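You operate a simulated robot arm through the tools that you are given. There is no shell and no other tool.

You run a simulated two-armed robot. Do the job below in one go: nothing can be reset, and whatever is moved stays where it is left.

Task
Start the job, hit the emergency stop while it runs, then free it, home and finish the board.
Fine: one more press of start finishes it, home once, no other button; leave the clamp shut, the rail locked and the power on. Where these are worked on the way, their far stop is far enough and under half their travel is too little: red emergency stop.

Only the result counts: the job must be done as asked and must still hold three seconds after the hand-in. Knocking over, shifting, dropping, spilling or breaking anything else fails it.

Robot
Two 6-joint arms with fingered hands on one trunk that stands fixed in place. Base frame: the origin is at the foot of the trunk, x ahead of it, y to its left, z up. Readings come in m, rad, newtons and seconds.
The left shoulder is at [0.07, 0.191, 1.378], the right one opposite. Each reaches about 0.983 m from its shoulder. Payload 4.7 kg a hand.
Tool frame (each hand has its own): the origin (TCP) lies between the finger pads and is the grasp point; the fingertips stand 0.036 m ahead of it; z points along the fingers, y is the line along which they close. The gripper opens to 0.12 m; its body begins 0.042 m behind the TCP. The gripper is a hand of 5 fingers: y runs from the thumb to the fingers, the wrist lies at [-0.018, -0.113, -0.198] in the tool frame, and closing takes about 1.5 s.
Orientation is that of the tool frame in the base frame, as a unit quaternion [x, y, z, w]. With the fingers straight down and the wrist toward the robot, the tool's x, y and z point along [0, 1, 0], [1, 0, 0] and [0, 0, -1] of the base frame.

Tools
- The arms move only by the tool nudge_tool. It takes "left_moves", "right_moves" or both (then of equal length, played together; a hand with none holds still); each is a list of rows, each a list of 6 numbers: the shift along the base's x, y, z in m, then the turn, a rotation vector about the base's x, y, z in rad. In form: [[x, y, z, ax, ay, az], ...]. A call has 1 to 20 rows; each row is the pose to reach, as a shift and turn from the pose commanded when the call began. "left_fingers" and "right_fingers" are, for a hand that has rows, the gripper command, from -1 (shut) to 1 (fully open), values between in proportion, set as the call begins (left out, the last holds). Rows are played at 5 a second. More than 0.05 m and 0.15 rad between two rows, or a gripper value outside its range, and nothing of the call is played. Where a pose cannot be reached the arm comes as near as it can. A force on the tool above 40 N (or 10 N above the force at the start of the call, whichever is more), or a blocked arm, ends the call early, and 0.2 s more pass. Each finger travels about 0.045 m/s and halts on what it meets, pressing with about 23 N; the grip force reading is that of the motor and also rises with nothing between the fingers. The clock runs only during rows and for 0.2 s after the last one: add rows that repeat a pose to give the fingers time. It gives the time, the measured TCP pose, the force on the tool (base axes), the opening and the grip force at its end, in the units of the frame above (readings bear some noise), with the torque about the TCP (base axes, N m) and any sound that the robot's microphone picked up.
- Cameras (640 x 400 px; columns grow to the right, rows downward): "scene" is now at [0.1283, -0.0335, 1.5979]; the picture's right is [-0.41, -0.91, -0.00], its down [-0.59, 0.27, -0.76] and it looks along [0.69, -0.31, -0.65] (base axes); focal length 335 px, centre (320, 200). "left" rides on the left gripper at [-0.073, -0.091, -0.143] in its tool frame; the picture's right is [-0.80, -0.28, 0.53], its down [0.53, -0.73, 0.42] and it looks along [0.27, 0.62, 0.74] (tool axes); focal length 234 px, centre (320, 200). "right" rides on the right gripper at [0.073, -0.091, -0.144] in its tool frame; the picture's right is [-0.80, 0.28, -0.53], its down [-0.53, -0.73, 0.42] and it looks along [-0.27, 0.62, 0.74] (tool axes); focal length 234 px, centre (320, 200).
- camera(camera): a new picture of that camera. The clock stands still meanwhile.
- raise_lower(by): slides the trunk up (or, below 0, down) by that many m; the arms and the scene camera ride with it, the base frame stays. It gives what a move gives, with no picture.
- set_fingers(index, middle, ring, little, thumb_bend, thumb_turn, hand): sets how far each is bent, from 0 (flat) to 1 (curled in); at 0.3 the hand is open as for a grip, at 0.7 the pads meet at the TCP. One left out holds its place. A second passes; each finger stops where it meets its share of the squeeze, and holds until it gets a number again. A gripper value or a shape takes the hand back. It gives what a move gives, with no picture; readings hold the bend of each and the force on index, middle, ring, little, thumb and palm. thumb_turn goes from beside the hand (0) to across from the fingers (1), as for a grip.
- hand_shape(shape, hand): the hand has 5 fingers and takes this shape, open, in about a second: jaw (thumb against the fingers, like two jaws); tri (thumb and two fingers); tip (a fingertip pinch); poke (one finger out to press); point (the index stretched); flat (the hand flat); cup (the hand cupped); fist (a fist). The gripper value then closes the fingers along that shape, each until it touches; the sizes above hold for jaw. It gives what a move gives, with no picture.
- aim_head(pan, tilt): turns the head with the scene camera to pan (to the left, within 1.501 rad either way) and tilt (down, from -0.506 to 1.204), counted from straight ahead of the robot. It gives what a move gives.
- measure_at(camera, pixels): for up to 12 pixels [column, row] of the newest picture of that camera ("zoom" is the newest enlarged one), the place [x, y, z] in the base frame of the surface seen there, good to about 0.002 m. The clock stands still meanwhile.
- zoom(camera, box): a new picture of the part [left, top, right, bottom] of that camera's present view, enlarged. The clock stands still meanwhile.
- finish_job(): hands the job in; it is judged then, once.

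Unless the task says otherwise, let go and move clear before handing in.

The tools are called by a JSON object that holds its "method" and its "body". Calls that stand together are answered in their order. nudge_tool: Moves the arms, as the interface text tells. Its arguments: {"type":"object","properties":{"left_moves":{"type":"array"},"left_fingers":{"type":"number"},"right_moves":{"type":"array"},"right_fingers":{"type":"number"}},"required":[]} The other tools are called the same way: raise_lower (by) moves the trunk up or down; hand_shape (shape, hand) gives the hand a shape; set_fingers (index, middle, ring, little, thumb_bend, thumb_turn, hand) moves the fingers one by one; aim_head (pan, tilt) turns the head that bears the scene camera; camera (camera) takes a picture; measure_at (camera, pixels) gives the place of the surface under pixels of a picture; zoom (camera, box) takes an enlarged picture of a part of a camera's view; finish_job () hands the job in.

At the start:

```text
time: 0.0
left_position: [0.7074, -0.0423, 1.244]
left_orientation: [0.707, 0.707, 0.0, 0.0]
left_ft_force: [0.4, 0.9, -0.2]
left_wrist_torque: [0.0, 0.0, -0.01]
left_gripper_width: 0.1197
left_grasp_force: 0.0
left_shape: jaw
left_bend: [0.3, 0.3, 0.3, 0.3, 0.3, 0.98]
left_finger forces: [0.0, 0.0, 0.0, 0.0, 0.0, 0.0]
right_position: [0.5005, -0.5222, 1.2201]
right_orientation: [0.707, 0.707, 0.001, 0.0]
right_ft_force: [0.9, -0.1, 0.3]
right_wrist_torque: [-0.02, -0.01, 0.0]
right_gripper_width: 0.1199
right_grasp_force: 0.0
right_shape: jaw
right_bend: [0.3, 0.3, 0.3, 0.3, 0.3, 0.98]
right_finger forces: [0.0, 0.1, 0.0, 0.1, 0.1, 0.0]
trunk travel left (down, up): [-0.855, 0.085]
head pan, tilt (commanded): [-0.424, 0.705]
```

scene: 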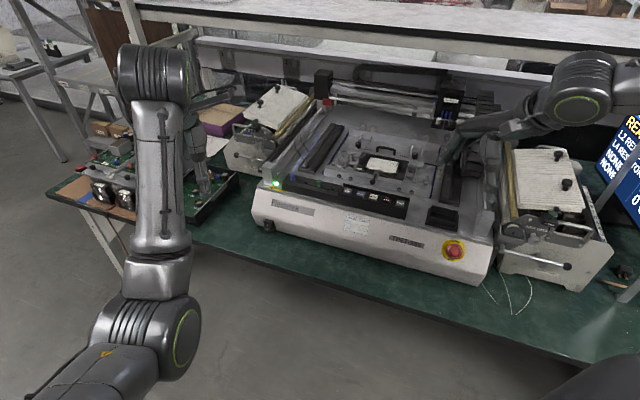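
right: 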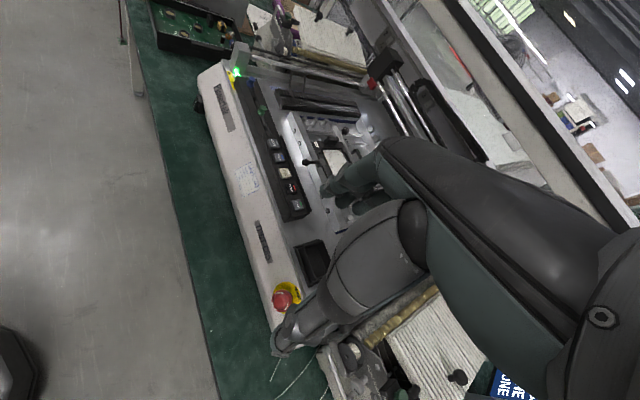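
left: 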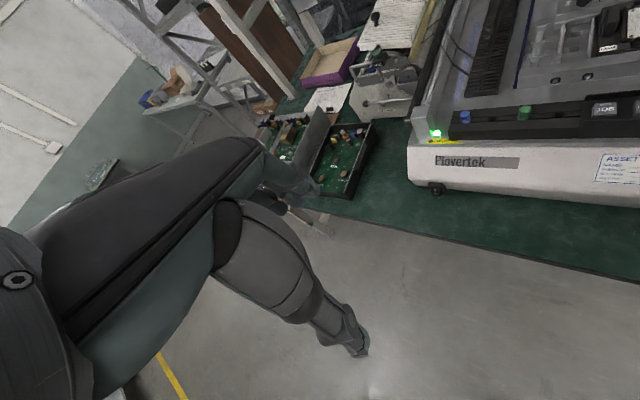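

The scene view shows a pick-and-place machine with a row of buttons around (345-400,190-205), a red emergency stop at (455,250), and a screen at the right edge (625,165). I will zoom on these before moving.

{"method": "zoom", "body": {"camera": "scene", "box": [250, 140, 500, 290]}}

{"method": "zoom", "body": {"camera": "scene", "box": [560, 100, 640, 250]}}

{"method": "zoom", "body": {"camera": "left", "box": [400, 0, 640, 200]}}

{"method": "zoom", "body": {"camera": "right", "box": [200, 50, 400, 330]}}

```text
2.56 times, centred on (375, 215) of scene
```

zoom: 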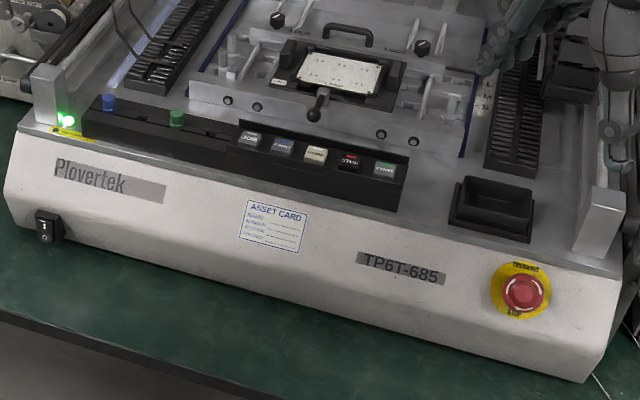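

```text
2.67 times, centred on (600, 175) of scene
```

zoom: 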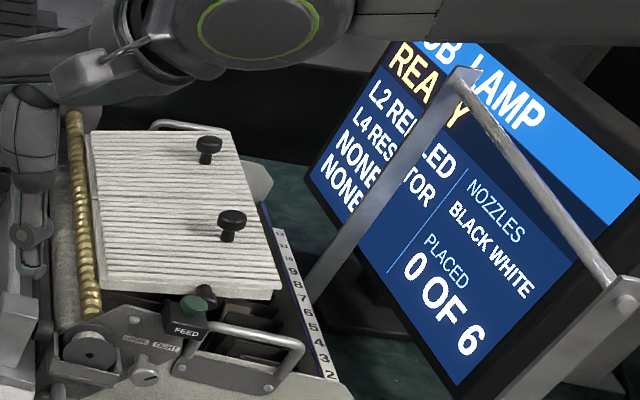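

```text
2.00 times, centred on (520, 100) of left
```

zoom: 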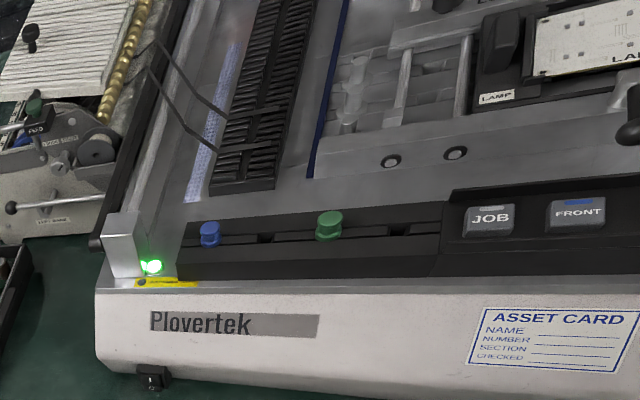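

```text
1.43 times, centred on (300, 190) of right
```

zoom: 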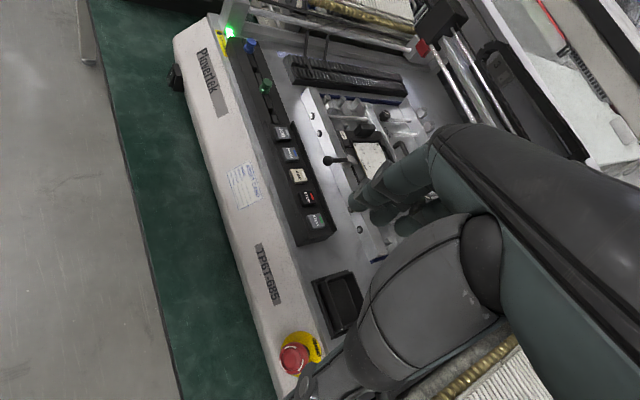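

The zoom shows five buttons left to right (JOB, FRONT, probably HOME, STOP, START) and the e-stop at zoom (522,293); the screen says READY, 0 of 6. I will zoom in tighter on the labels and measure their places.

{"method": "zoom", "body": {"camera": "scene", "box": [335, 180, 425, 225]}}

{"method": "measure_at", "body": {"camera": "scene", "pixels": [[348, 192], [361, 195], [373, 198], [387, 201], [400, 204], [454, 251], [458, 262], [447, 243], [462, 241], [430, 235], [480, 270], [440, 215]]}}

{"method": "zoom", "body": {"camera": "scene", "box": [420, 190, 510, 280]}}

```text
7.11 times, centred on (380, 202) of scene
```

zoom: 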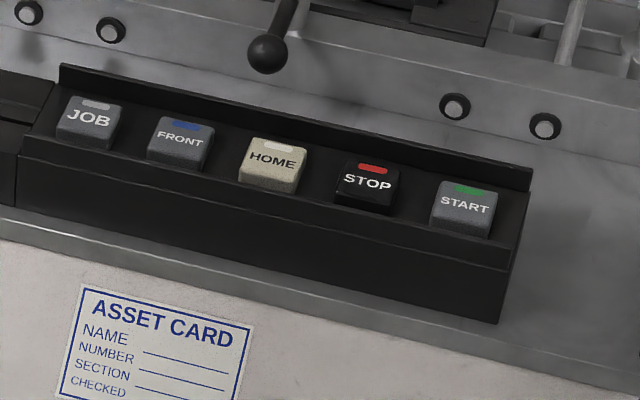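

```text
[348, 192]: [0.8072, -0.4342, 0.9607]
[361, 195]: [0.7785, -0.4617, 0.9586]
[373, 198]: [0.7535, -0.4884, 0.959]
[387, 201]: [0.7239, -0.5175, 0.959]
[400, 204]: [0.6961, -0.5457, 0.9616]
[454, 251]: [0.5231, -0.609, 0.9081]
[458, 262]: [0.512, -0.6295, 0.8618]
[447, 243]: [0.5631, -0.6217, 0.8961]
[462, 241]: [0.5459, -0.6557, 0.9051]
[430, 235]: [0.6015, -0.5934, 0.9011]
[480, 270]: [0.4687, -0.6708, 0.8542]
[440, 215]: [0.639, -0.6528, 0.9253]
```

```text
4.44 times, centred on (465, 235) of scene
```

zoom: 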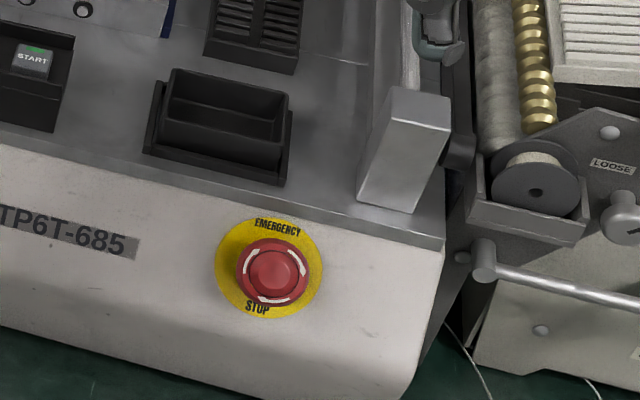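

START is the far right button near (0.696,-0.546,0.961) and the e-stop cap is near (0.52,-0.61,0.91) on a sloping front panel. I will zoom the cap for its arrows and measure the panel and button planes.

{"method": "measure_at", "body": {"camera": "scene", "pixels": [[420, 220], [415, 240], [410, 255], [475, 240], [470, 255], [465, 275], [360, 215], [350, 230], [300, 205], [295, 220], [435, 228], [485, 250]]}}

{"method": "zoom", "body": {"camera": "scene", "box": [435, 232, 475, 270]}}

{"method": "zoom", "body": {"camera": "right", "box": [255, 270, 325, 330]}}

```text
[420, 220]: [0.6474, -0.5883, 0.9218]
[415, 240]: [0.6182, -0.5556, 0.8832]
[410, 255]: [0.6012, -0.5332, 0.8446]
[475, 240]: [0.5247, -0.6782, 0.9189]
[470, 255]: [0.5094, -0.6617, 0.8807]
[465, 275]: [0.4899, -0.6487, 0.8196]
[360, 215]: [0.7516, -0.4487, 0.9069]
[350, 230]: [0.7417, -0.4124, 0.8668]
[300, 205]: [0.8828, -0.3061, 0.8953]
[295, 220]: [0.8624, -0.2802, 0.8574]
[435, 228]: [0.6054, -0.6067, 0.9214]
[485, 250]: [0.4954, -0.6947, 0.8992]
```

```text
10.53 times, centred on (455, 251) of scene
```

zoom: 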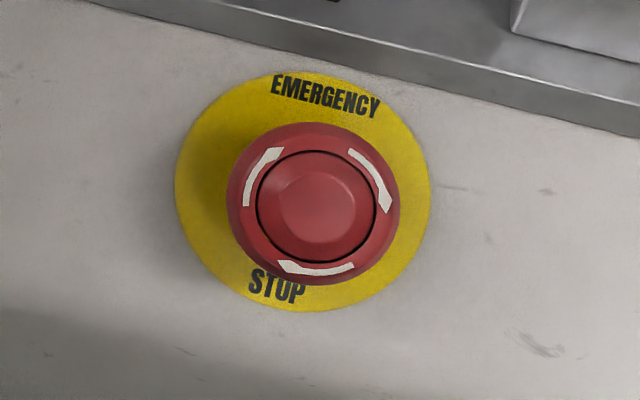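

```text
6.67 times, centred on (290, 300) of right
```

zoom: 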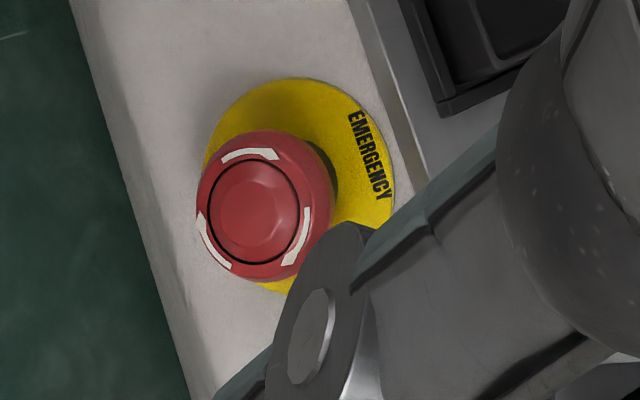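

Arrow heads on the cap (right arc head at zoom (388,208), bottom arc head at (285,266)) show that it frees clockwise, and the panel normal works out near (-0.55,0.55,0.62). I will shape the right hand as a poke and see where the fingertip lies.

{"method": "hand_shape", "body": {"shape": "poke", "hand": "right"}}

{"method": "camera", "body": {"camera": "scene"}}

{"method": "camera", "body": {"camera": "right"}}

```text
time: 0.9
left_position: [0.7069, -0.0393, 1.2449]
left_orientation: [0.707, 0.707, 0.0, 0.0]
left_ft_force: [0.7, -0.1, -0.4]
left_wrist_torque: [-0.01, 0.01, -0.02]
left_gripper_width: 0.1197
left_grasp_force: 0.1
left_shape: jaw
left_bend: [0.3, 0.3, 0.3, 0.3, 0.3, 0.98]
left_finger forces: [0.0, 0.0, 0.1, 0.0, 0.0, 0.0]
right_position: [0.5003, -0.5236, 1.2197]
right_orientation: [0.707, 0.708, 0.0, 0.001]
right_ft_force: [0.3, -0.4, 0.6]
right_wrist_torque: [0.02, -0.02, -0.01]
right_gripper_width: 0.0001
right_grasp_force: 0.0
right_shape: poke
right_bend: [0.7, 0.7, 0.99, 0.99, 1.0, 1.0]
right_finger forces: [0.0, 0.0, 0.1, 0.1, 0.0, 0.1]
trunk travel left (down, up): [-0.855, 0.085]
head pan, tilt (commanded): [-0.424, 0.705]
```

```text
taken
```

scene: 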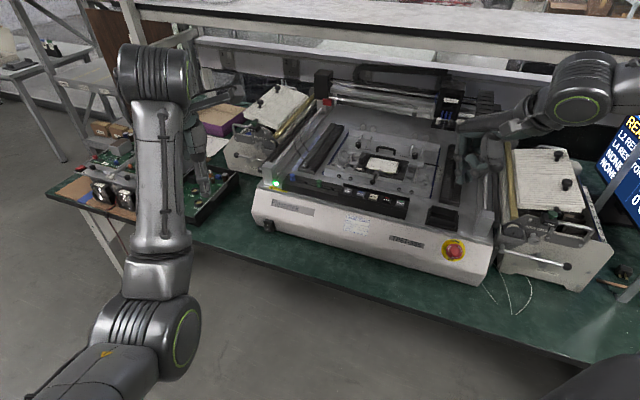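

```text
taken
```

right: 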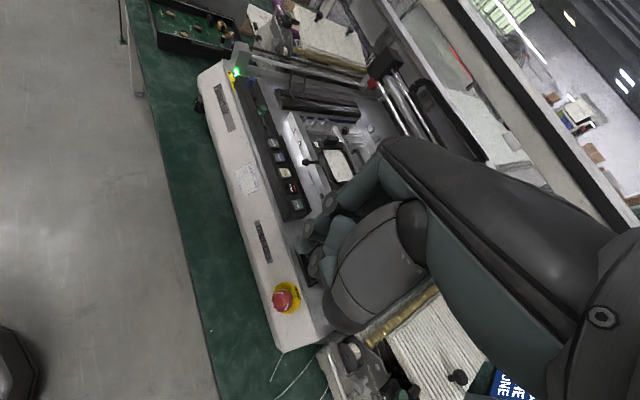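

The hand now has index and middle half bent and the others curled; the fingertips sit around (305,240) and (320,265) in the right view. I will zoom in there and in the scene view.

{"method": "zoom", "body": {"camera": "right", "box": [270, 170, 430, 290]}}

{"method": "zoom", "body": {"camera": "scene", "box": [430, 90, 530, 210]}}

```text
3.33 times, centred on (350, 230) of right
```

zoom: 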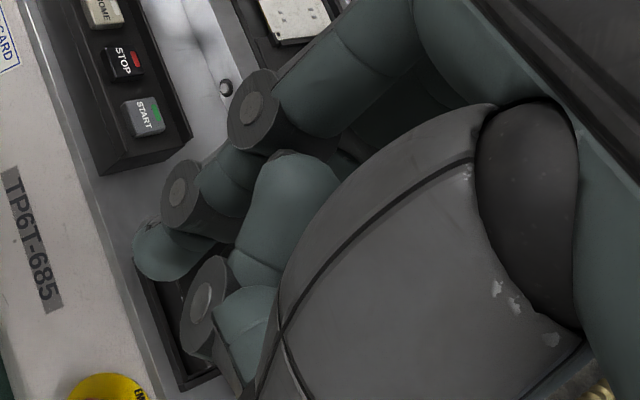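

```text
3.33 times, centred on (480, 150) of scene
```

zoom: 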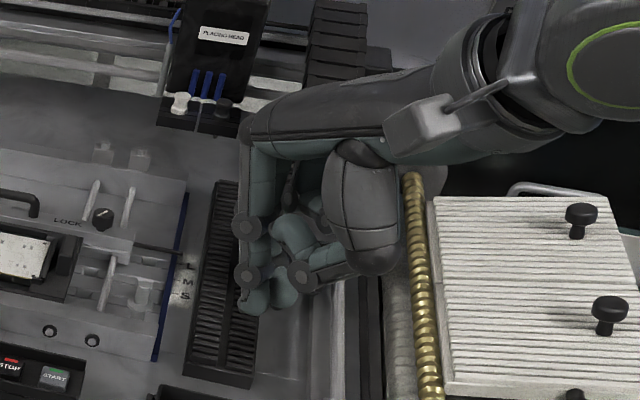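

The zoom shows the index finger, with its tip joint at about (248,278) and its tip at (255,303). I will measure these.

{"method": "measure_at", "body": {"camera": "zoom", "pixels": [[246, 228], [248, 278], [252, 303], [262, 300], [302, 275], [258, 170], [290, 225], [360, 190], [285, 290], [300, 285]]}}

```text
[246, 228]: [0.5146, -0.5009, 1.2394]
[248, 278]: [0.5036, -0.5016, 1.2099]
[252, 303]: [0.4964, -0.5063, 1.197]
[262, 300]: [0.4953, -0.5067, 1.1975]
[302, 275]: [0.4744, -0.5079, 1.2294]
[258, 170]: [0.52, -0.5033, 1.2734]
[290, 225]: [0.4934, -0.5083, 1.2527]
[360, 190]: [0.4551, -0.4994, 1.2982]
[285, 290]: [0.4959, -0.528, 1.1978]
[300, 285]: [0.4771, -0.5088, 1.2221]
```

The index tip sits about (-0.004,+0.012,-0.03) from the TCP, with the middle finger beside it. I will curl the middle finger so only the index stands out, and measure the right arm and nearby obstacles for clearance.

{"method": "set_fingers", "body": {"hand": "right", "middle": 1.0, "index": 0.7}}

{"method": "measure_at", "body": {"camera": "scene", "pixels": [[580, 95], [625, 90], [540, 115], [500, 125], [545, 180], [562, 182], [540, 210], [372, 181], [387, 125], [440, 110], [500, 190], [530, 240]]}}

{"method": "camera", "body": {"camera": "left"}}

{"method": "zoom", "body": {"camera": "scene", "box": [430, 90, 530, 210]}}

```text
time: 1.9
left_position: [0.7069, -0.0395, 1.2434]
left_orientation: [0.707, 0.707, -0.001, 0.0]
left_ft_force: [-0.1, -0.4, 1.0]
left_wrist_torque: [0.01, 0.02, -0.02]
left_gripper_width: 0.1199
left_grasp_force: 0.1
left_shape: jaw
left_bend: [0.3, 0.3, 0.3, 0.3, 0.3, 0.98]
left_finger forces: [0.0, 0.1, 0.0, 0.0, 0.1, 0.1]
right_position: [0.5002, -0.523, 1.2187]
right_orientation: [0.706, 0.708, 0.0, 0.0]
right_ft_force: [0.2, -0.3, -0.5]
right_wrist_torque: [0.01, 0.04, -0.02]
right_gripper_width: 0.04
right_grasp_force: 0.1
right_shape: fingers
right_bend: [0.7, 1.0, 0.99, 0.99, 1.0, 1.0]
right_finger forces: [0.1, 0.0, 0.0, 0.0, 0.1, 0.1]
trunk travel left (down, up): [-0.855, 0.085]
head pan, tilt (commanded): [-0.424, 0.705]
```

```text
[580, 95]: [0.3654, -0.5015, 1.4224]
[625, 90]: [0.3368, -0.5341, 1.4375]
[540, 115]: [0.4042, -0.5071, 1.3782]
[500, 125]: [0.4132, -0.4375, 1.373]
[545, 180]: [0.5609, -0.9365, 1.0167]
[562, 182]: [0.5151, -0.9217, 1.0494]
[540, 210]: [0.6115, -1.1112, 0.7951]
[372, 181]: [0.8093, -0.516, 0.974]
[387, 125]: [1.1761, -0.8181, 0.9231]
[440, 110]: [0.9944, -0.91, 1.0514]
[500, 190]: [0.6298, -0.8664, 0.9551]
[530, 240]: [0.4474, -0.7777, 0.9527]
```

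```text
taken
```

left: 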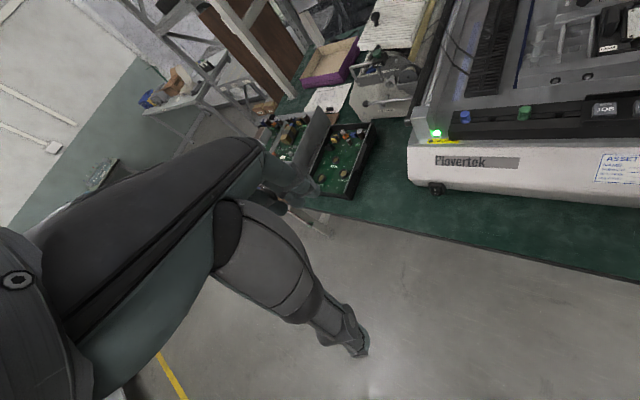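

```text
3.33 times, centred on (480, 150) of scene
```

zoom: 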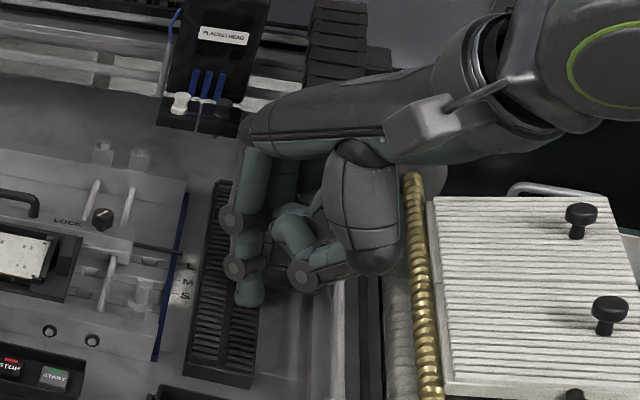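

The index finger alone now stands out, with its tip at zoom (250,300). I will measure that tip.

{"method": "measure_at", "body": {"camera": "zoom", "pixels": [[236, 270], [240, 295], [250, 295], [250, 303], [258, 300], [262, 290], [250, 280], [290, 260]]}}

{"method": "zoom", "body": {"camera": "right", "box": [270, 170, 430, 290]}}

```text
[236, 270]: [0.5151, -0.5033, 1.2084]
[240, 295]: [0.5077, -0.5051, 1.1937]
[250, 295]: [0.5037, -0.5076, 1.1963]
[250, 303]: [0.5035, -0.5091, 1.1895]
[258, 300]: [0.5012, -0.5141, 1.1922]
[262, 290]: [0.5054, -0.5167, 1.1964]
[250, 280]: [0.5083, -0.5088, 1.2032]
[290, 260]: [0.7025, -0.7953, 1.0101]
```

```text
3.33 times, centred on (350, 230) of right
```

zoom: 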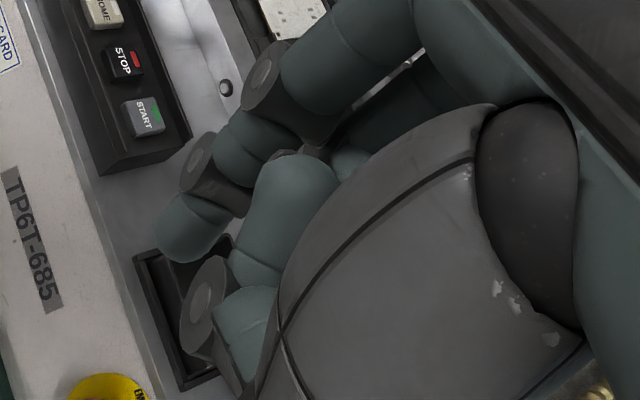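

The index tip bottom is near (0.507,-0.512,1.186), about (+0.008,+0.011,-0.034) from the TCP. I will zoom on START and HOME to measure their centres well.

{"method": "zoom", "body": {"camera": "scene", "box": [365, 185, 413, 215]}}

```text
13.33 times, centred on (389, 200) of scene
```

zoom: 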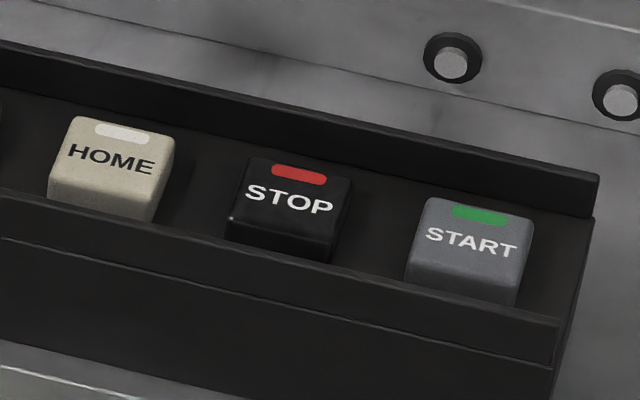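

{"method": "measure_at", "body": {"camera": "zoom", "pixels": [[425, 205], [530, 220], [412, 258], [520, 272], [470, 238], [560, 240], [110, 155], [78, 122], [170, 145], [55, 180], [155, 200], [380, 270]]}}

```text
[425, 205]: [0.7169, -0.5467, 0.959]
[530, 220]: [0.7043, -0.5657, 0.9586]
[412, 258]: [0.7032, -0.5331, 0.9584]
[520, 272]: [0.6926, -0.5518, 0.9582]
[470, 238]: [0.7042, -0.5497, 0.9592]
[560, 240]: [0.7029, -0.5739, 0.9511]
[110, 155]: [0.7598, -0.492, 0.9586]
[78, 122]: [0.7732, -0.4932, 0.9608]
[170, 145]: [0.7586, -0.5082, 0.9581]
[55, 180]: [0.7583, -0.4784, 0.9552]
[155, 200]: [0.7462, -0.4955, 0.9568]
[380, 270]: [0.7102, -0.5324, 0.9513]
```

START's top centre is near (0.7045,-0.549,0.959) and HOME's near (0.760,-0.494,0.958), on a plate at z 0.951. Before moving I will look right and down to see the right elbow and the table edge.

{"method": "aim_head", "body": {"pan": -1.0, "tilt": 0.9}}

{"method": "camera", "body": {"camera": "scene"}}

```text
time: 2.9
left_position: [0.7069, -0.0408, 1.2436]
left_orientation: [0.708, 0.707, 0.0, 0.0]
left_ft_force: [0.4, -0.9, -0.4]
left_wrist_torque: [-0.02, 0.05, -0.02]
left_gripper_width: 0.1198
left_grasp_force: 0.1
left_shape: jaw
left_bend: [0.3, 0.3, 0.3, 0.3, 0.3, 0.98]
left_finger forces: [0.0, 0.0, 0.1, 0.1, 0.0, 0.0]
right_position: [0.5002, -0.5222, 1.2188]
right_orientation: [0.707, 0.707, 0.0, 0.001]
right_ft_force: [0.0, 0.8, 0.0]
right_wrist_torque: [-0.01, -0.01, 0.0]
right_gripper_width: 0.0402
right_grasp_force: 0.0
right_shape: fingers
right_bend: [0.7, 1.0, 0.99, 0.99, 1.0, 1.0]
right_finger forces: [0.0, 0.0, 0.1, 0.0, 0.0, 0.0]
trunk travel left (down, up): [-0.855, 0.085]
head pan, tilt (commanded): [-1.0, 0.901]
```

```text
taken
```

scene: 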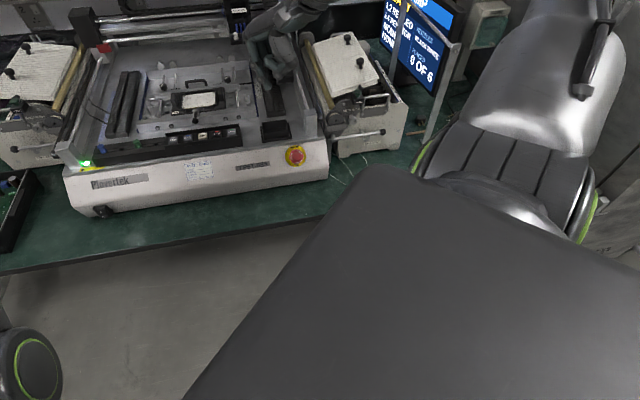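

This view shows the upper arm close to the camera and the elbow around (500,190)-(560,90), with the table edge at about (330,215). I will measure those.

{"method": "measure_at", "body": {"camera": "scene", "pixels": [[530, 60], [545, 120], [510, 200], [580, 215], [425, 155], [600, 60], [320, 210], [200, 232], [100, 250], [330, 250], [450, 250], [600, 330]]}}

```text
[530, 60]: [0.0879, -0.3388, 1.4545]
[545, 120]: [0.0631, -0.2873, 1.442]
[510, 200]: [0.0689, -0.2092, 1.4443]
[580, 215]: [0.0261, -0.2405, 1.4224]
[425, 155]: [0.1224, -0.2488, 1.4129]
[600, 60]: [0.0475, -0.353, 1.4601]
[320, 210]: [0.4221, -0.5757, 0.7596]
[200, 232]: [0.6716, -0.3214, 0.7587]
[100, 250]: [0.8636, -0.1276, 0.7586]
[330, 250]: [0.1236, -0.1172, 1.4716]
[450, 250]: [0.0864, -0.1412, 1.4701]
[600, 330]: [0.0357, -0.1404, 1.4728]
```

The elbow stays high (around z 1.4) and the table top is at z 0.759, so the way down is clear. I will turn the head back and move the right fingertip to a hover over START.

{"method": "aim_head", "body": {"pan": -0.75, "tilt": 0.75}}

{"method": "nudge_tool", "body": {"right_moves": [[0.035, -0.006, -0.02, 0, 0, 0], [0.07, -0.012, -0.04, 0, 0, 0], [0.105, -0.02, -0.07, 0, 0, 0], [0.14, -0.028, -0.1, 0, 0, 0], [0.17, -0.033, -0.13, 0, 0, 0], [0.196, -0.037, -0.16, 0, 0, 0], [0.196, -0.037, -0.16, 0, 0, 0]]}}

{"method": "camera", "body": {"camera": "scene"}}

{"method": "camera", "body": {"camera": "right"}}

```text
time: 3.6
left_position: [0.7063, -0.0392, 1.245]
left_orientation: [0.707, 0.707, -0.001, 0.0]
left_ft_force: [-0.4, -1.4, -0.3]
left_wrist_torque: [0.01, 0.03, 0.0]
left_gripper_width: 0.1195
left_grasp_force: 0.1
left_shape: jaw
left_bend: [0.3, 0.3, 0.3, 0.3, 0.3, 0.98]
left_finger forces: [0.1, 0.0, 0.0, 0.1, 0.0, 0.0]
right_position: [0.4999, -0.5222, 1.219]
right_orientation: [0.707, 0.707, 0.001, 0.0]
right_ft_force: [0.2, 0.3, -0.3]
right_wrist_torque: [-0.01, 0.02, 0.0]
right_gripper_width: 0.04
right_grasp_force: 0.0
right_shape: fingers
right_bend: [0.7, 1.0, 0.99, 0.99, 1.0, 1.0]
right_finger forces: [0.1, 0.0, 0.0, 0.0, 0.1, 0.0]
trunk travel left (down, up): [-0.855, 0.085]
head pan, tilt (commanded): [-0.75, 0.75]
```

```text
time: 5.2
left_position: [0.7059, -0.0396, 1.2444]
left_orientation: [0.707, 0.707, 0.0, 0.001]
left_ft_force: [0.4, -0.2, 0.4]
left_wrist_torque: [0.02, -0.02, 0.0]
left_gripper_width: 0.1195
left_grasp_force: 0.0
left_shape: jaw
left_bend: [0.3, 0.3, 0.3, 0.3, 0.3, 0.98]
left_finger forces: [0.0, 0.0, 0.0, 0.0, 0.1, 0.0]
right_position: [0.6967, -0.5594, 1.0589]
right_orientation: [0.707, 0.707, 0.0, 0.0]
right_ft_force: [-0.4, 0.3, 0.3]
right_wrist_torque: [-0.01, 0.0, 0.0]
right_gripper_width: 0.0402
right_grasp_force: 0.0
right_shape: fingers
right_bend: [0.7, 1.0, 0.99, 0.99, 1.0, 1.0]
right_finger forces: [0.0, 0.0, 0.1, 0.0, 0.0, 0.1]
trunk travel left (down, up): [-0.855, 0.085]
head pan, tilt (commanded): [-0.75, 0.75]
```

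```text
taken
```

scene: 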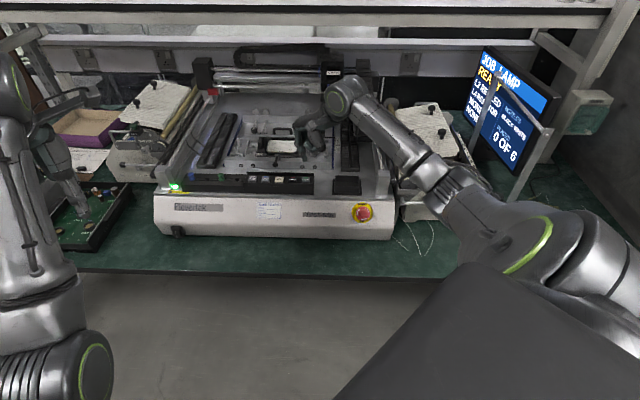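

```text
taken
```

right: 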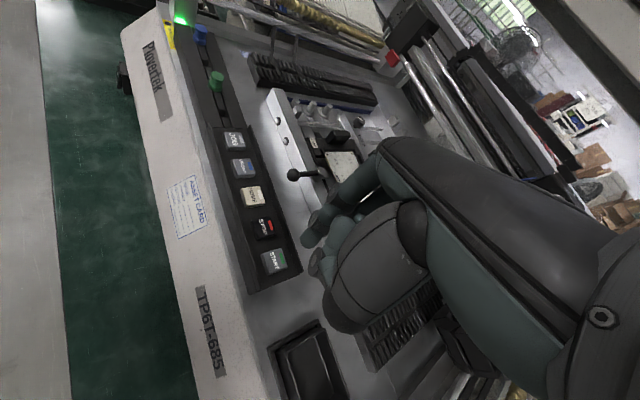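

The hand hovers near START; the fingertip is around (305,150) in the scene view. I will zoom to check the alignment.

{"method": "zoom", "body": {"camera": "scene", "box": [265, 105, 345, 205]}}

{"method": "zoom", "body": {"camera": "right", "box": [230, 150, 390, 300]}}

```text
4.00 times, centred on (305, 155) of scene
```

zoom: 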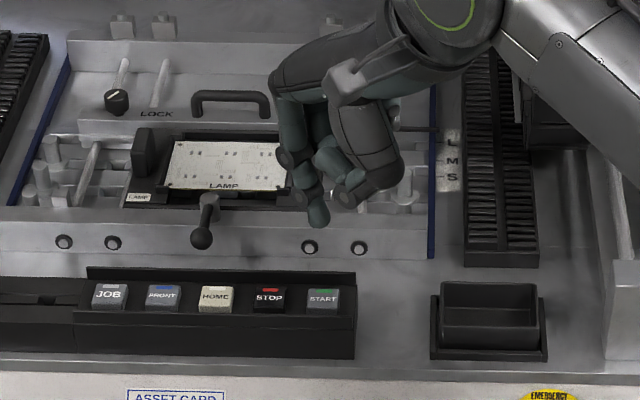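

```text
2.67 times, centred on (310, 225) of right
```

zoom: 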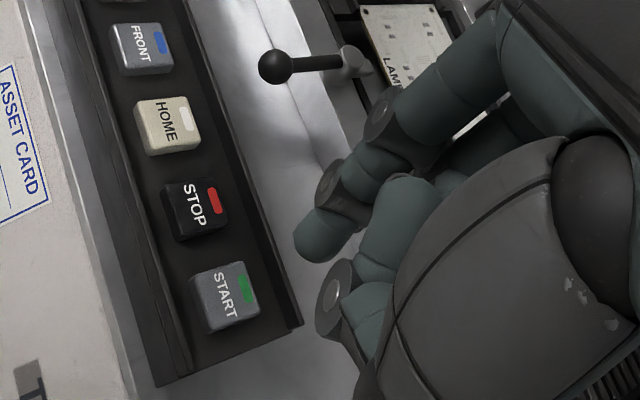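

The fingertip is at zoom (318,220) in the scene zoom (taken before the last one), so I will retake that zoom and measure the tip.

{"method": "zoom", "body": {"camera": "scene", "box": [285, 130, 325, 185]}}

```text
7.27 times, centred on (305, 158) of scene
```

zoom: 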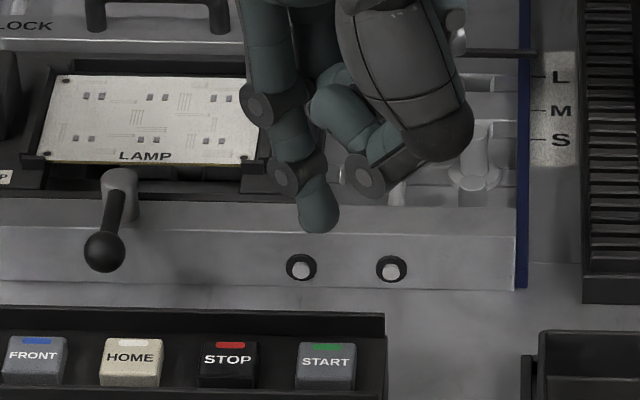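

{"method": "measure_at", "body": {"camera": "zoom", "pixels": [[318, 230], [318, 215], [303, 215], [335, 215], [318, 195], [325, 365], [325, 350], [230, 365], [290, 178], [372, 178], [362, 180], [105, 250]]}}

```text
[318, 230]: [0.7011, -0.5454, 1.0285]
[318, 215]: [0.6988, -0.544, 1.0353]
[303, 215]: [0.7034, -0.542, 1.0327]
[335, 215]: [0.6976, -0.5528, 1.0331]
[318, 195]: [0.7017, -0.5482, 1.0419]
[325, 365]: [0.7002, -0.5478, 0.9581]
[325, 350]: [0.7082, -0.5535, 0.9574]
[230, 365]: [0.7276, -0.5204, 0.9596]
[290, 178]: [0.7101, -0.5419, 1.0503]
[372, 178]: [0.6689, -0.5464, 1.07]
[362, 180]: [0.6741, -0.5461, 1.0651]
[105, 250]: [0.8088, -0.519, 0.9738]
```

The tip's centre is about (0.7055,-0.550) with its bottom at z 1.025, right over START (0.7045,-0.549). Before pressing I will rehearse the way to the e-stop: swing and tilt the finger to a hover 40 mm in front of the cap.

{"method": "nudge_tool", "body": {"right_moves": [[-0.04, -0.003, 0.0, -0.105, -0.105, 0], [-0.08, -0.006, 0.0, -0.21, -0.21, 0], [-0.12, -0.01, -0.01, -0.315, -0.315, 0], [-0.16, -0.013, -0.03, -0.42, -0.42, 0], [-0.195, -0.016, -0.06, -0.525, -0.525, 0], [-0.2227, -0.0186, -0.095, -0.63, -0.63, 0], [-0.2227, -0.0186, -0.104, -0.63, -0.63, 0], [-0.2227, -0.0186, -0.104, -0.63, -0.63, 0]]}}

{"method": "camera", "body": {"camera": "scene"}}

{"method": "camera", "body": {"camera": "right"}}

```text
time: 7.0
left_position: [0.7075, -0.0406, 1.2453]
left_orientation: [0.707, 0.707, 0.0, 0.0]
left_ft_force: [0.9, 0.8, -0.2]
left_wrist_torque: [-0.01, 0.0, 0.01]
left_gripper_width: 0.1197
left_grasp_force: 0.0
left_shape: jaw
left_bend: [0.3, 0.3, 0.3, 0.3, 0.3, 0.98]
left_finger forces: [0.0, 0.0, 0.1, 0.0, 0.1, 0.0]
right_position: [0.4719, -0.5791, 0.9536]
right_orientation: [0.638, 0.638, 0.0, 0.431]
right_ft_force: [0.3, -0.1, 0.3]
right_wrist_torque: [-0.01, -0.01, -0.05]
right_gripper_width: 0.04
right_grasp_force: 0.1
right_shape: fingers
right_bend: [0.7, 1.0, 0.99, 0.99, 1.0, 1.0]
right_finger forces: [0.0, 0.0, 0.0, 0.1, 0.0, 0.0]
trunk travel left (down, up): [-0.855, 0.085]
head pan, tilt (commanded): [-0.75, 0.75]
```

```text
taken
```

scene: 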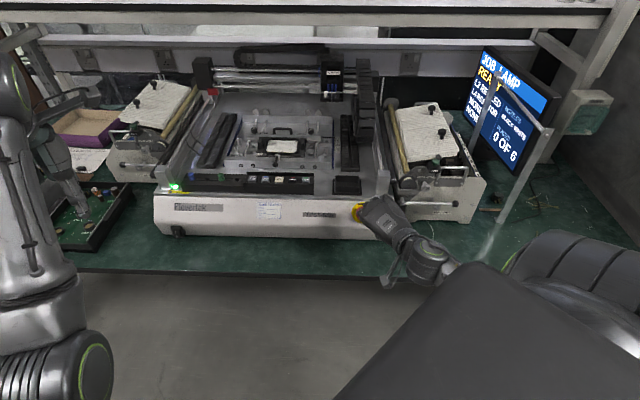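

```text
taken
```

right: 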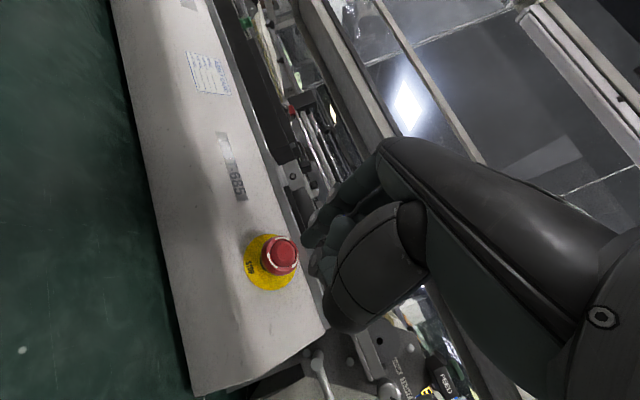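

The hand is in front of the e-stop, with the cap at (282,253) in the right view and the fingertip near (308,235). I will zoom in to check the aim.

{"method": "zoom", "body": {"camera": "right", "box": [220, 180, 380, 310]}}

{"method": "measure_at", "body": {"camera": "right", "pixels": [[283, 255], [276, 250], [290, 258], [282, 264], [307, 240], [311, 232], [316, 222], [247, 272], [240, 240], [230, 300], [260, 330], [265, 230]]}}

{"method": "zoom", "body": {"camera": "scene", "box": [335, 180, 455, 290]}}

```text
3.08 times, centred on (300, 245) of right
```

zoom: 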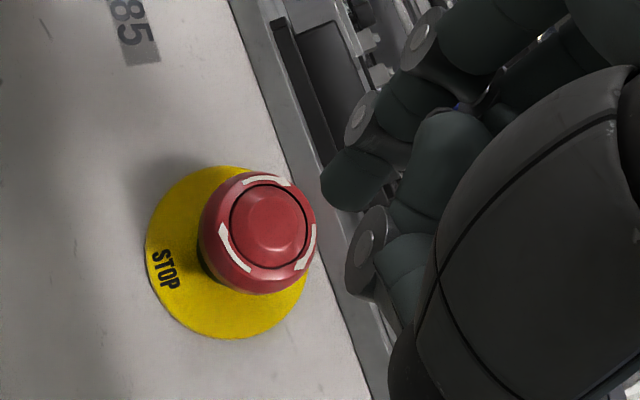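

```text
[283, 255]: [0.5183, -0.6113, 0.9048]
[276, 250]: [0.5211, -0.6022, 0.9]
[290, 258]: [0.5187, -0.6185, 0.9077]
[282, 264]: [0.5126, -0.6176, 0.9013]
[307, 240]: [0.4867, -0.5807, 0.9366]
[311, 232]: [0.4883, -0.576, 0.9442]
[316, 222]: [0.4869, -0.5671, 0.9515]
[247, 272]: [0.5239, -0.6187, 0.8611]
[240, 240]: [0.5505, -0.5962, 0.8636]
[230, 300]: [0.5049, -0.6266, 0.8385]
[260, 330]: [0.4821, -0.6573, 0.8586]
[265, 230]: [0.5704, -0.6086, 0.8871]
```

```text
3.64 times, centred on (395, 235) of scene
```

zoom: 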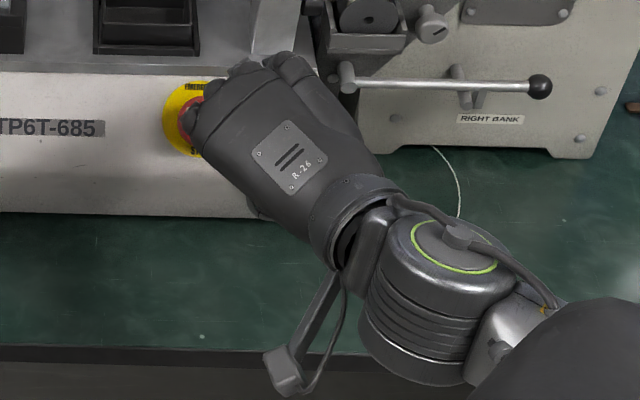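

The cap's face centre reads (0.519,-0.611,0.905) and the fingertip (about (0.498,-0.588,0.931)) lies on its axis 40 mm off, so the rehearsal fits. I will go back over START the same way and lower to just above the button.

{"method": "nudge_tool", "body": {"right_moves": [[0.0, 0.0, 0.009, 0.0, 0.0, 0], [0.0277, 0.0026, 0.044, 0.105, 0.105, 0], [0.0627, 0.0056, 0.074, 0.21, 0.21, 0], [0.1027, 0.0086, 0.094, 0.315, 0.315, 0], [0.1427, 0.0126, 0.104, 0.42, 0.42, 0], [0.1827, 0.0156, 0.104, 0.525, 0.525, 0], [0.2227, 0.0186, 0.104, 0.63, 0.63, 0], [0.2227, 0.0186, 0.08, 0.63, 0.63, 0], [0.2227, 0.0186, 0.05, 0.63, 0.63, 0], [0.2227, 0.0186, 0.05, 0.63, 0.63, 0]]}}

{"method": "zoom", "body": {"camera": "scene", "box": [285, 140, 325, 195]}}

{"method": "zoom", "body": {"camera": "right", "box": [230, 150, 390, 300]}}

```text
time: 9.2
left_position: [0.7087, -0.0402, 1.2441]
left_orientation: [0.707, 0.707, -0.001, 0.0]
left_ft_force: [0.9, -0.2, 0.3]
left_wrist_torque: [0.01, 0.02, 0.0]
left_gripper_width: 0.1198
left_grasp_force: 0.1
left_shape: jaw
left_bend: [0.3, 0.3, 0.3, 0.3, 0.3, 0.98]
left_finger forces: [0.0, 0.0, 0.0, 0.0, 0.1, 0.1]
right_position: [0.6972, -0.5599, 1.0048]
right_orientation: [0.706, 0.708, 0.0, 0.0]
right_ft_force: [0.7, -0.4, -0.7]
right_wrist_torque: [-0.02, 0.0, 0.02]
right_gripper_width: 0.0402
right_grasp_force: 0.0
right_shape: fingers
right_bend: [0.7, 1.0, 0.99, 0.99, 1.0, 1.0]
right_finger forces: [0.0, 0.0, 0.1, 0.0, 0.0, 0.0]
trunk travel left (down, up): [-0.855, 0.085]
head pan, tilt (commanded): [-0.75, 0.75]
```

```text
7.27 times, centred on (305, 168) of scene
```

zoom: 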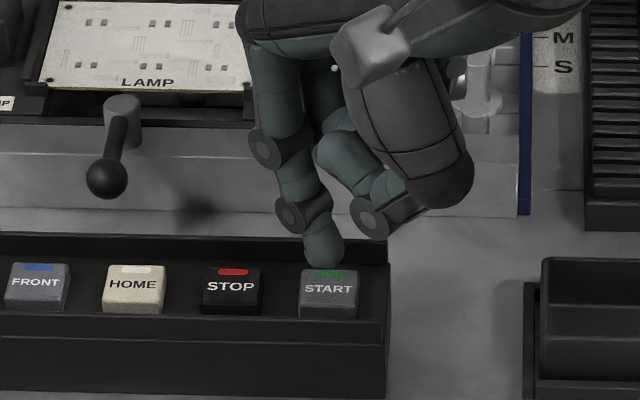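

```text
2.67 times, centred on (310, 225) of right
```

zoom: 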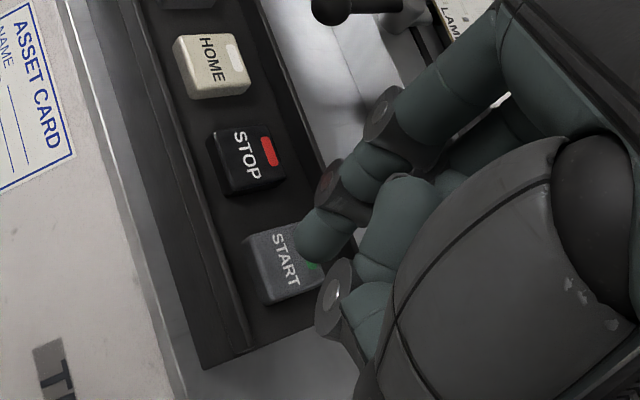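

The fingertip is about 12 mm above START (zoom (322,265) over the button at (330,285)). I will press it straight down, back off slightly, and then read the screen.

{"method": "nudge_tool", "body": {"right_moves": [[0, 0, -0.008, 0, 0, 0], [0, 0, -0.013, 0, 0, 0], [0, 0, -0.018, 0, 0, 0], [0, 0, -0.018, 0, 0, 0]]}}

{"method": "zoom", "body": {"camera": "scene", "box": [465, 40, 560, 180]}}

{"method": "zoom", "body": {"camera": "scene", "box": [285, 140, 325, 195]}}

```text
time: 10.2
left_position: [0.7059, -0.039, 1.2467]
left_orientation: [0.707, 0.707, 0.001, 0.0]
left_ft_force: [0.4, -0.3, -0.1]
left_wrist_torque: [0.03, -0.02, -0.02]
left_gripper_width: 0.1195
left_grasp_force: 0.0
left_shape: jaw
left_bend: [0.3, 0.3, 0.3, 0.3, 0.3, 0.98]
left_finger forces: [0.0, 0.0, 0.1, 0.0, 0.0, 0.0]
right_position: [0.6964, -0.559, 0.9912]
right_orientation: [0.706, 0.708, 0.002, 0.002]
right_ft_force: [4.8, -4.5, 20.1]
right_wrist_torque: [0.07, -0.35, -0.11]
right_gripper_width: 0.0397
right_grasp_force: 10.3
right_shape: fingers
right_bend: [0.7, 1.0, 0.99, 0.99, 1.0, 1.0]
right_finger forces: [19.3, 0.0, 0.0, 0.0, 0.0, 0.0]
trunk travel left (down, up): [-0.855, 0.085]
head pan, tilt (commanded): [-0.75, 0.75]
heard: click
```

```text
2.86 times, centred on (512, 110) of scene
```

zoom: 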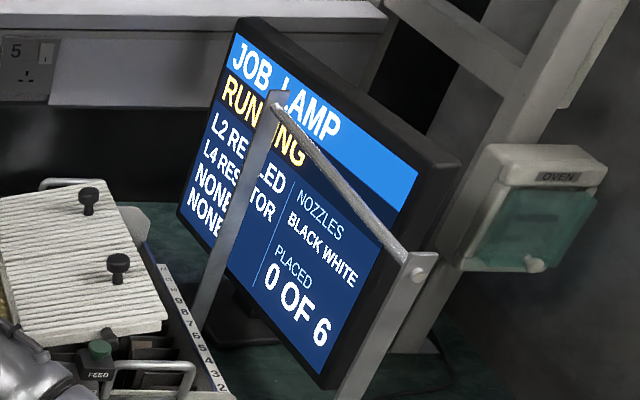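

```text
7.27 times, centred on (305, 168) of scene
```

zoom: 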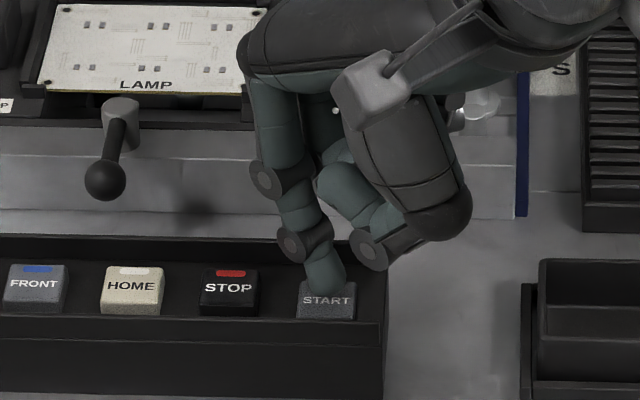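

The screen at zoom (265,130) reads RUNNING and a click was heard. I will lift off at once, swing to the e-stop along the rehearsed path, and press into the cap along its axis.

{"method": "nudge_tool", "body": {"right_moves": [[0, 0, 0.045, 0, 0, 0], [-0.035, -0.003, 0.07, -0.105, -0.105, 0], [-0.08, -0.006, 0.07, -0.21, -0.21, 0], [-0.12, -0.01, 0.06, -0.315, -0.315, 0], [-0.16, -0.013, 0.04, -0.42, -0.42, 0], [-0.195, -0.016, 0.01, -0.525, -0.525, 0], [-0.2227, -0.0186, -0.024, -0.63, -0.63, 0], [-0.2117, -0.0296, -0.0446, -0.63, -0.63, 0], [-0.2035, -0.0379, -0.054, -0.63, -0.63, 0], [-0.1996, -0.0417, -0.0584, -0.63, -0.63, 0], [-0.1963, -0.045, -0.0621, -0.63, -0.63, 0], [-0.193, -0.0483, -0.0659, -0.63, -0.63, 0]]}}

{"method": "zoom", "body": {"camera": "scene", "box": [465, 40, 560, 180]}}

{"method": "zoom", "body": {"camera": "right", "box": [220, 180, 380, 310]}}

```text
time: 12.8
left_position: [0.7034, -0.0344, 1.2481]
left_orientation: [0.707, 0.707, 0.001, 0.003]
left_ft_force: [0.2, 0.5, -0.1]
left_wrist_torque: [0.01, -0.01, 0.0]
left_gripper_width: 0.1194
left_grasp_force: 0.0
left_shape: jaw
left_bend: [0.3, 0.3, 0.3, 0.3, 0.3, 0.98]
left_finger forces: [0.0, 0.0, 0.1, 0.0, 0.1, 0.1]
right_position: [0.502, -0.6035, 0.9263]
right_orientation: [0.636, 0.638, 0.0, 0.434]
right_ft_force: [-8.6, 14.9, 18.6]
right_wrist_torque: [0.13, -0.29, 0.29]
right_gripper_width: 0.038
right_grasp_force: 12.1
right_shape: fingers
right_bend: [0.71, 1.0, 0.99, 0.99, 1.0, 1.0]
right_finger forces: [24.2, 0.0, 0.0, 0.1, 0.0, 0.0]
trunk travel left (down, up): [-0.855, 0.085]
head pan, tilt (commanded): [-0.75, 0.75]
heard: click
```

```text
2.86 times, centred on (512, 110) of scene
```

zoom: 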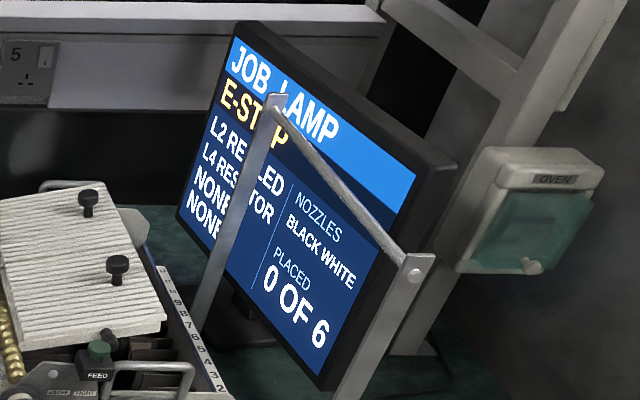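

```text
3.08 times, centred on (300, 245) of right
```

zoom: 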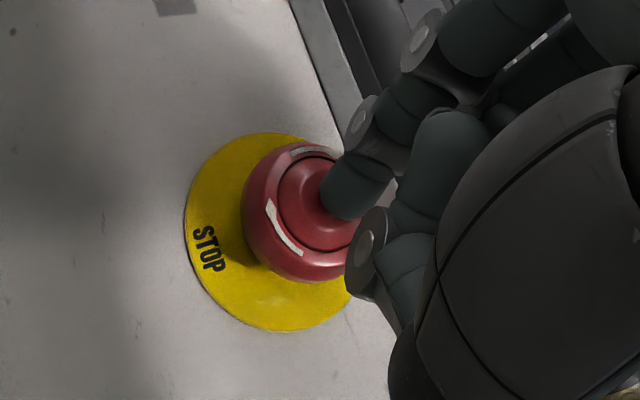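

The screen reads E-STOP and a click came at about 25 N, so the stop was hit while running. I will push 3 mm further to be sure it is fully in, then back off along the axis and look at the cap.

{"method": "nudge_tool", "body": {"right_moves": [[0.0017, -0.0017, -0.0019, 0, 0, 0], [0.0017, -0.0017, -0.0019, 0, 0, 0], [-0.0165, 0.0165, 0.0188, 0, 0, 0], [-0.033, 0.033, 0.0377, 0, 0, 0], [-0.055, 0.055, 0.0628, 0, 0, 0], [-0.077, 0.077, 0.088, 0, 0, 0], [-0.077, 0.077, 0.088, 0, 0, 0]]}}

{"method": "camera", "body": {"camera": "scene"}}

{"method": "camera", "body": {"camera": "right"}}

```text
time: 14.4
left_position: [0.7065, -0.0403, 1.2437]
left_orientation: [0.707, 0.707, 0.0, 0.0]
left_ft_force: [0.7, 0.2, 0.3]
left_wrist_torque: [0.02, -0.01, 0.01]
left_gripper_width: 0.1199
left_grasp_force: 0.0
left_shape: jaw
left_bend: [0.3, 0.3, 0.3, 0.3, 0.3, 0.98]
left_finger forces: [0.1, 0.1, 0.0, 0.0, 0.0, 0.0]
right_position: [0.4253, -0.5299, 1.0103]
right_orientation: [0.637, 0.639, -0.001, 0.431]
right_ft_force: [-0.3, -0.5, 0.4]
right_wrist_torque: [0.04, 0.03, -0.01]
right_gripper_width: 0.0404
right_grasp_force: 0.0
right_shape: fingers
right_bend: [0.7, 1.0, 0.99, 0.99, 1.0, 1.0]
right_finger forces: [0.0, 0.0, 0.0, 0.0, 0.1, 0.1]
trunk travel left (down, up): [-0.855, 0.085]
head pan, tilt (commanded): [-0.75, 0.75]
```

```text
taken
```

scene: 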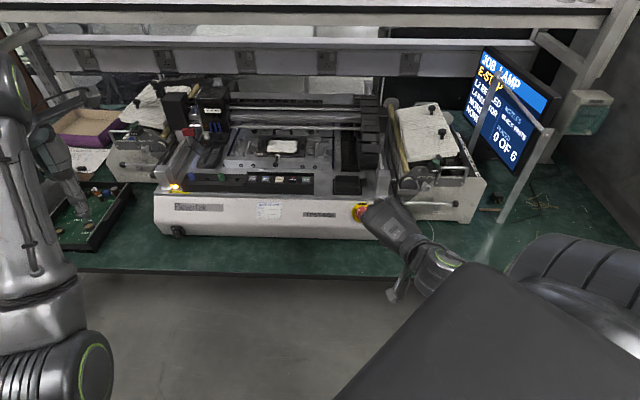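

```text
taken
```

right: 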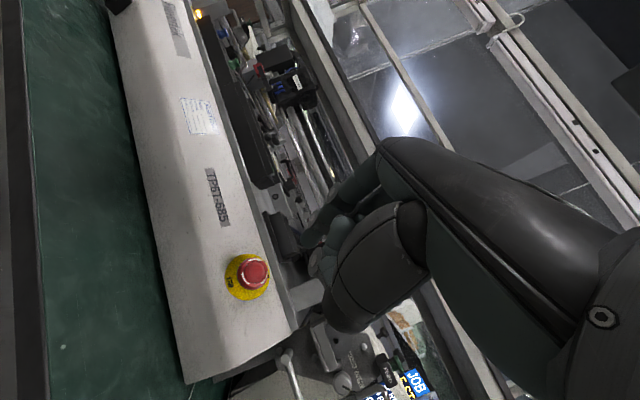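

The lamp is now amber, the gantry head has stopped at the left (scene (210,105)), and the screen still says E-STOP. I will zoom on the latched cap and measure its face.

{"method": "zoom", "body": {"camera": "right", "box": [210, 235, 300, 310]}}

{"method": "zoom", "body": {"camera": "scene", "box": [340, 185, 400, 245]}}

{"method": "measure_at", "body": {"camera": "right", "pixels": [[254, 272], [248, 270], [260, 274], [254, 278], [254, 266], [240, 285], [243, 260], [265, 288]]}}

```text
5.33 times, centred on (255, 272) of right
```

zoom: 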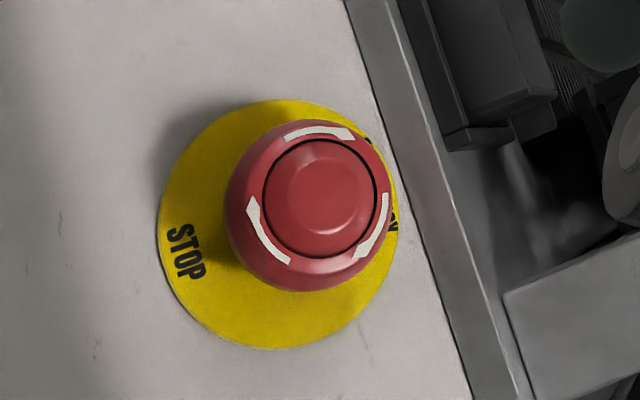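

```text
6.67 times, centred on (370, 215) of scene
```

zoom: 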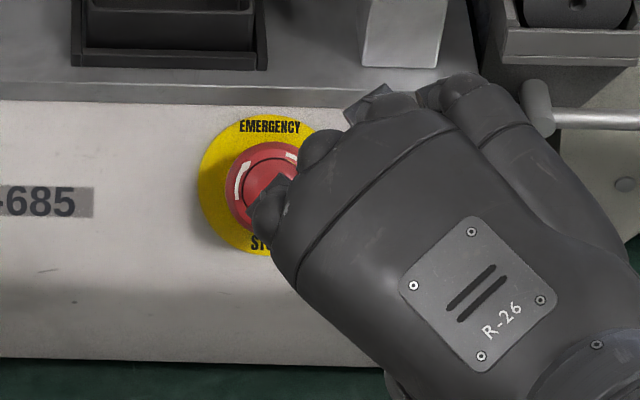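

```text
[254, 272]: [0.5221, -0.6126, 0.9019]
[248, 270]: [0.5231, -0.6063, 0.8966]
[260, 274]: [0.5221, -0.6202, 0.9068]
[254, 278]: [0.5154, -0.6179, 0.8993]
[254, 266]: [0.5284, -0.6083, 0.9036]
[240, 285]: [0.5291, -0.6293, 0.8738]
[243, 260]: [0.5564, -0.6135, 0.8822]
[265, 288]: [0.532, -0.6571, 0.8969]
```

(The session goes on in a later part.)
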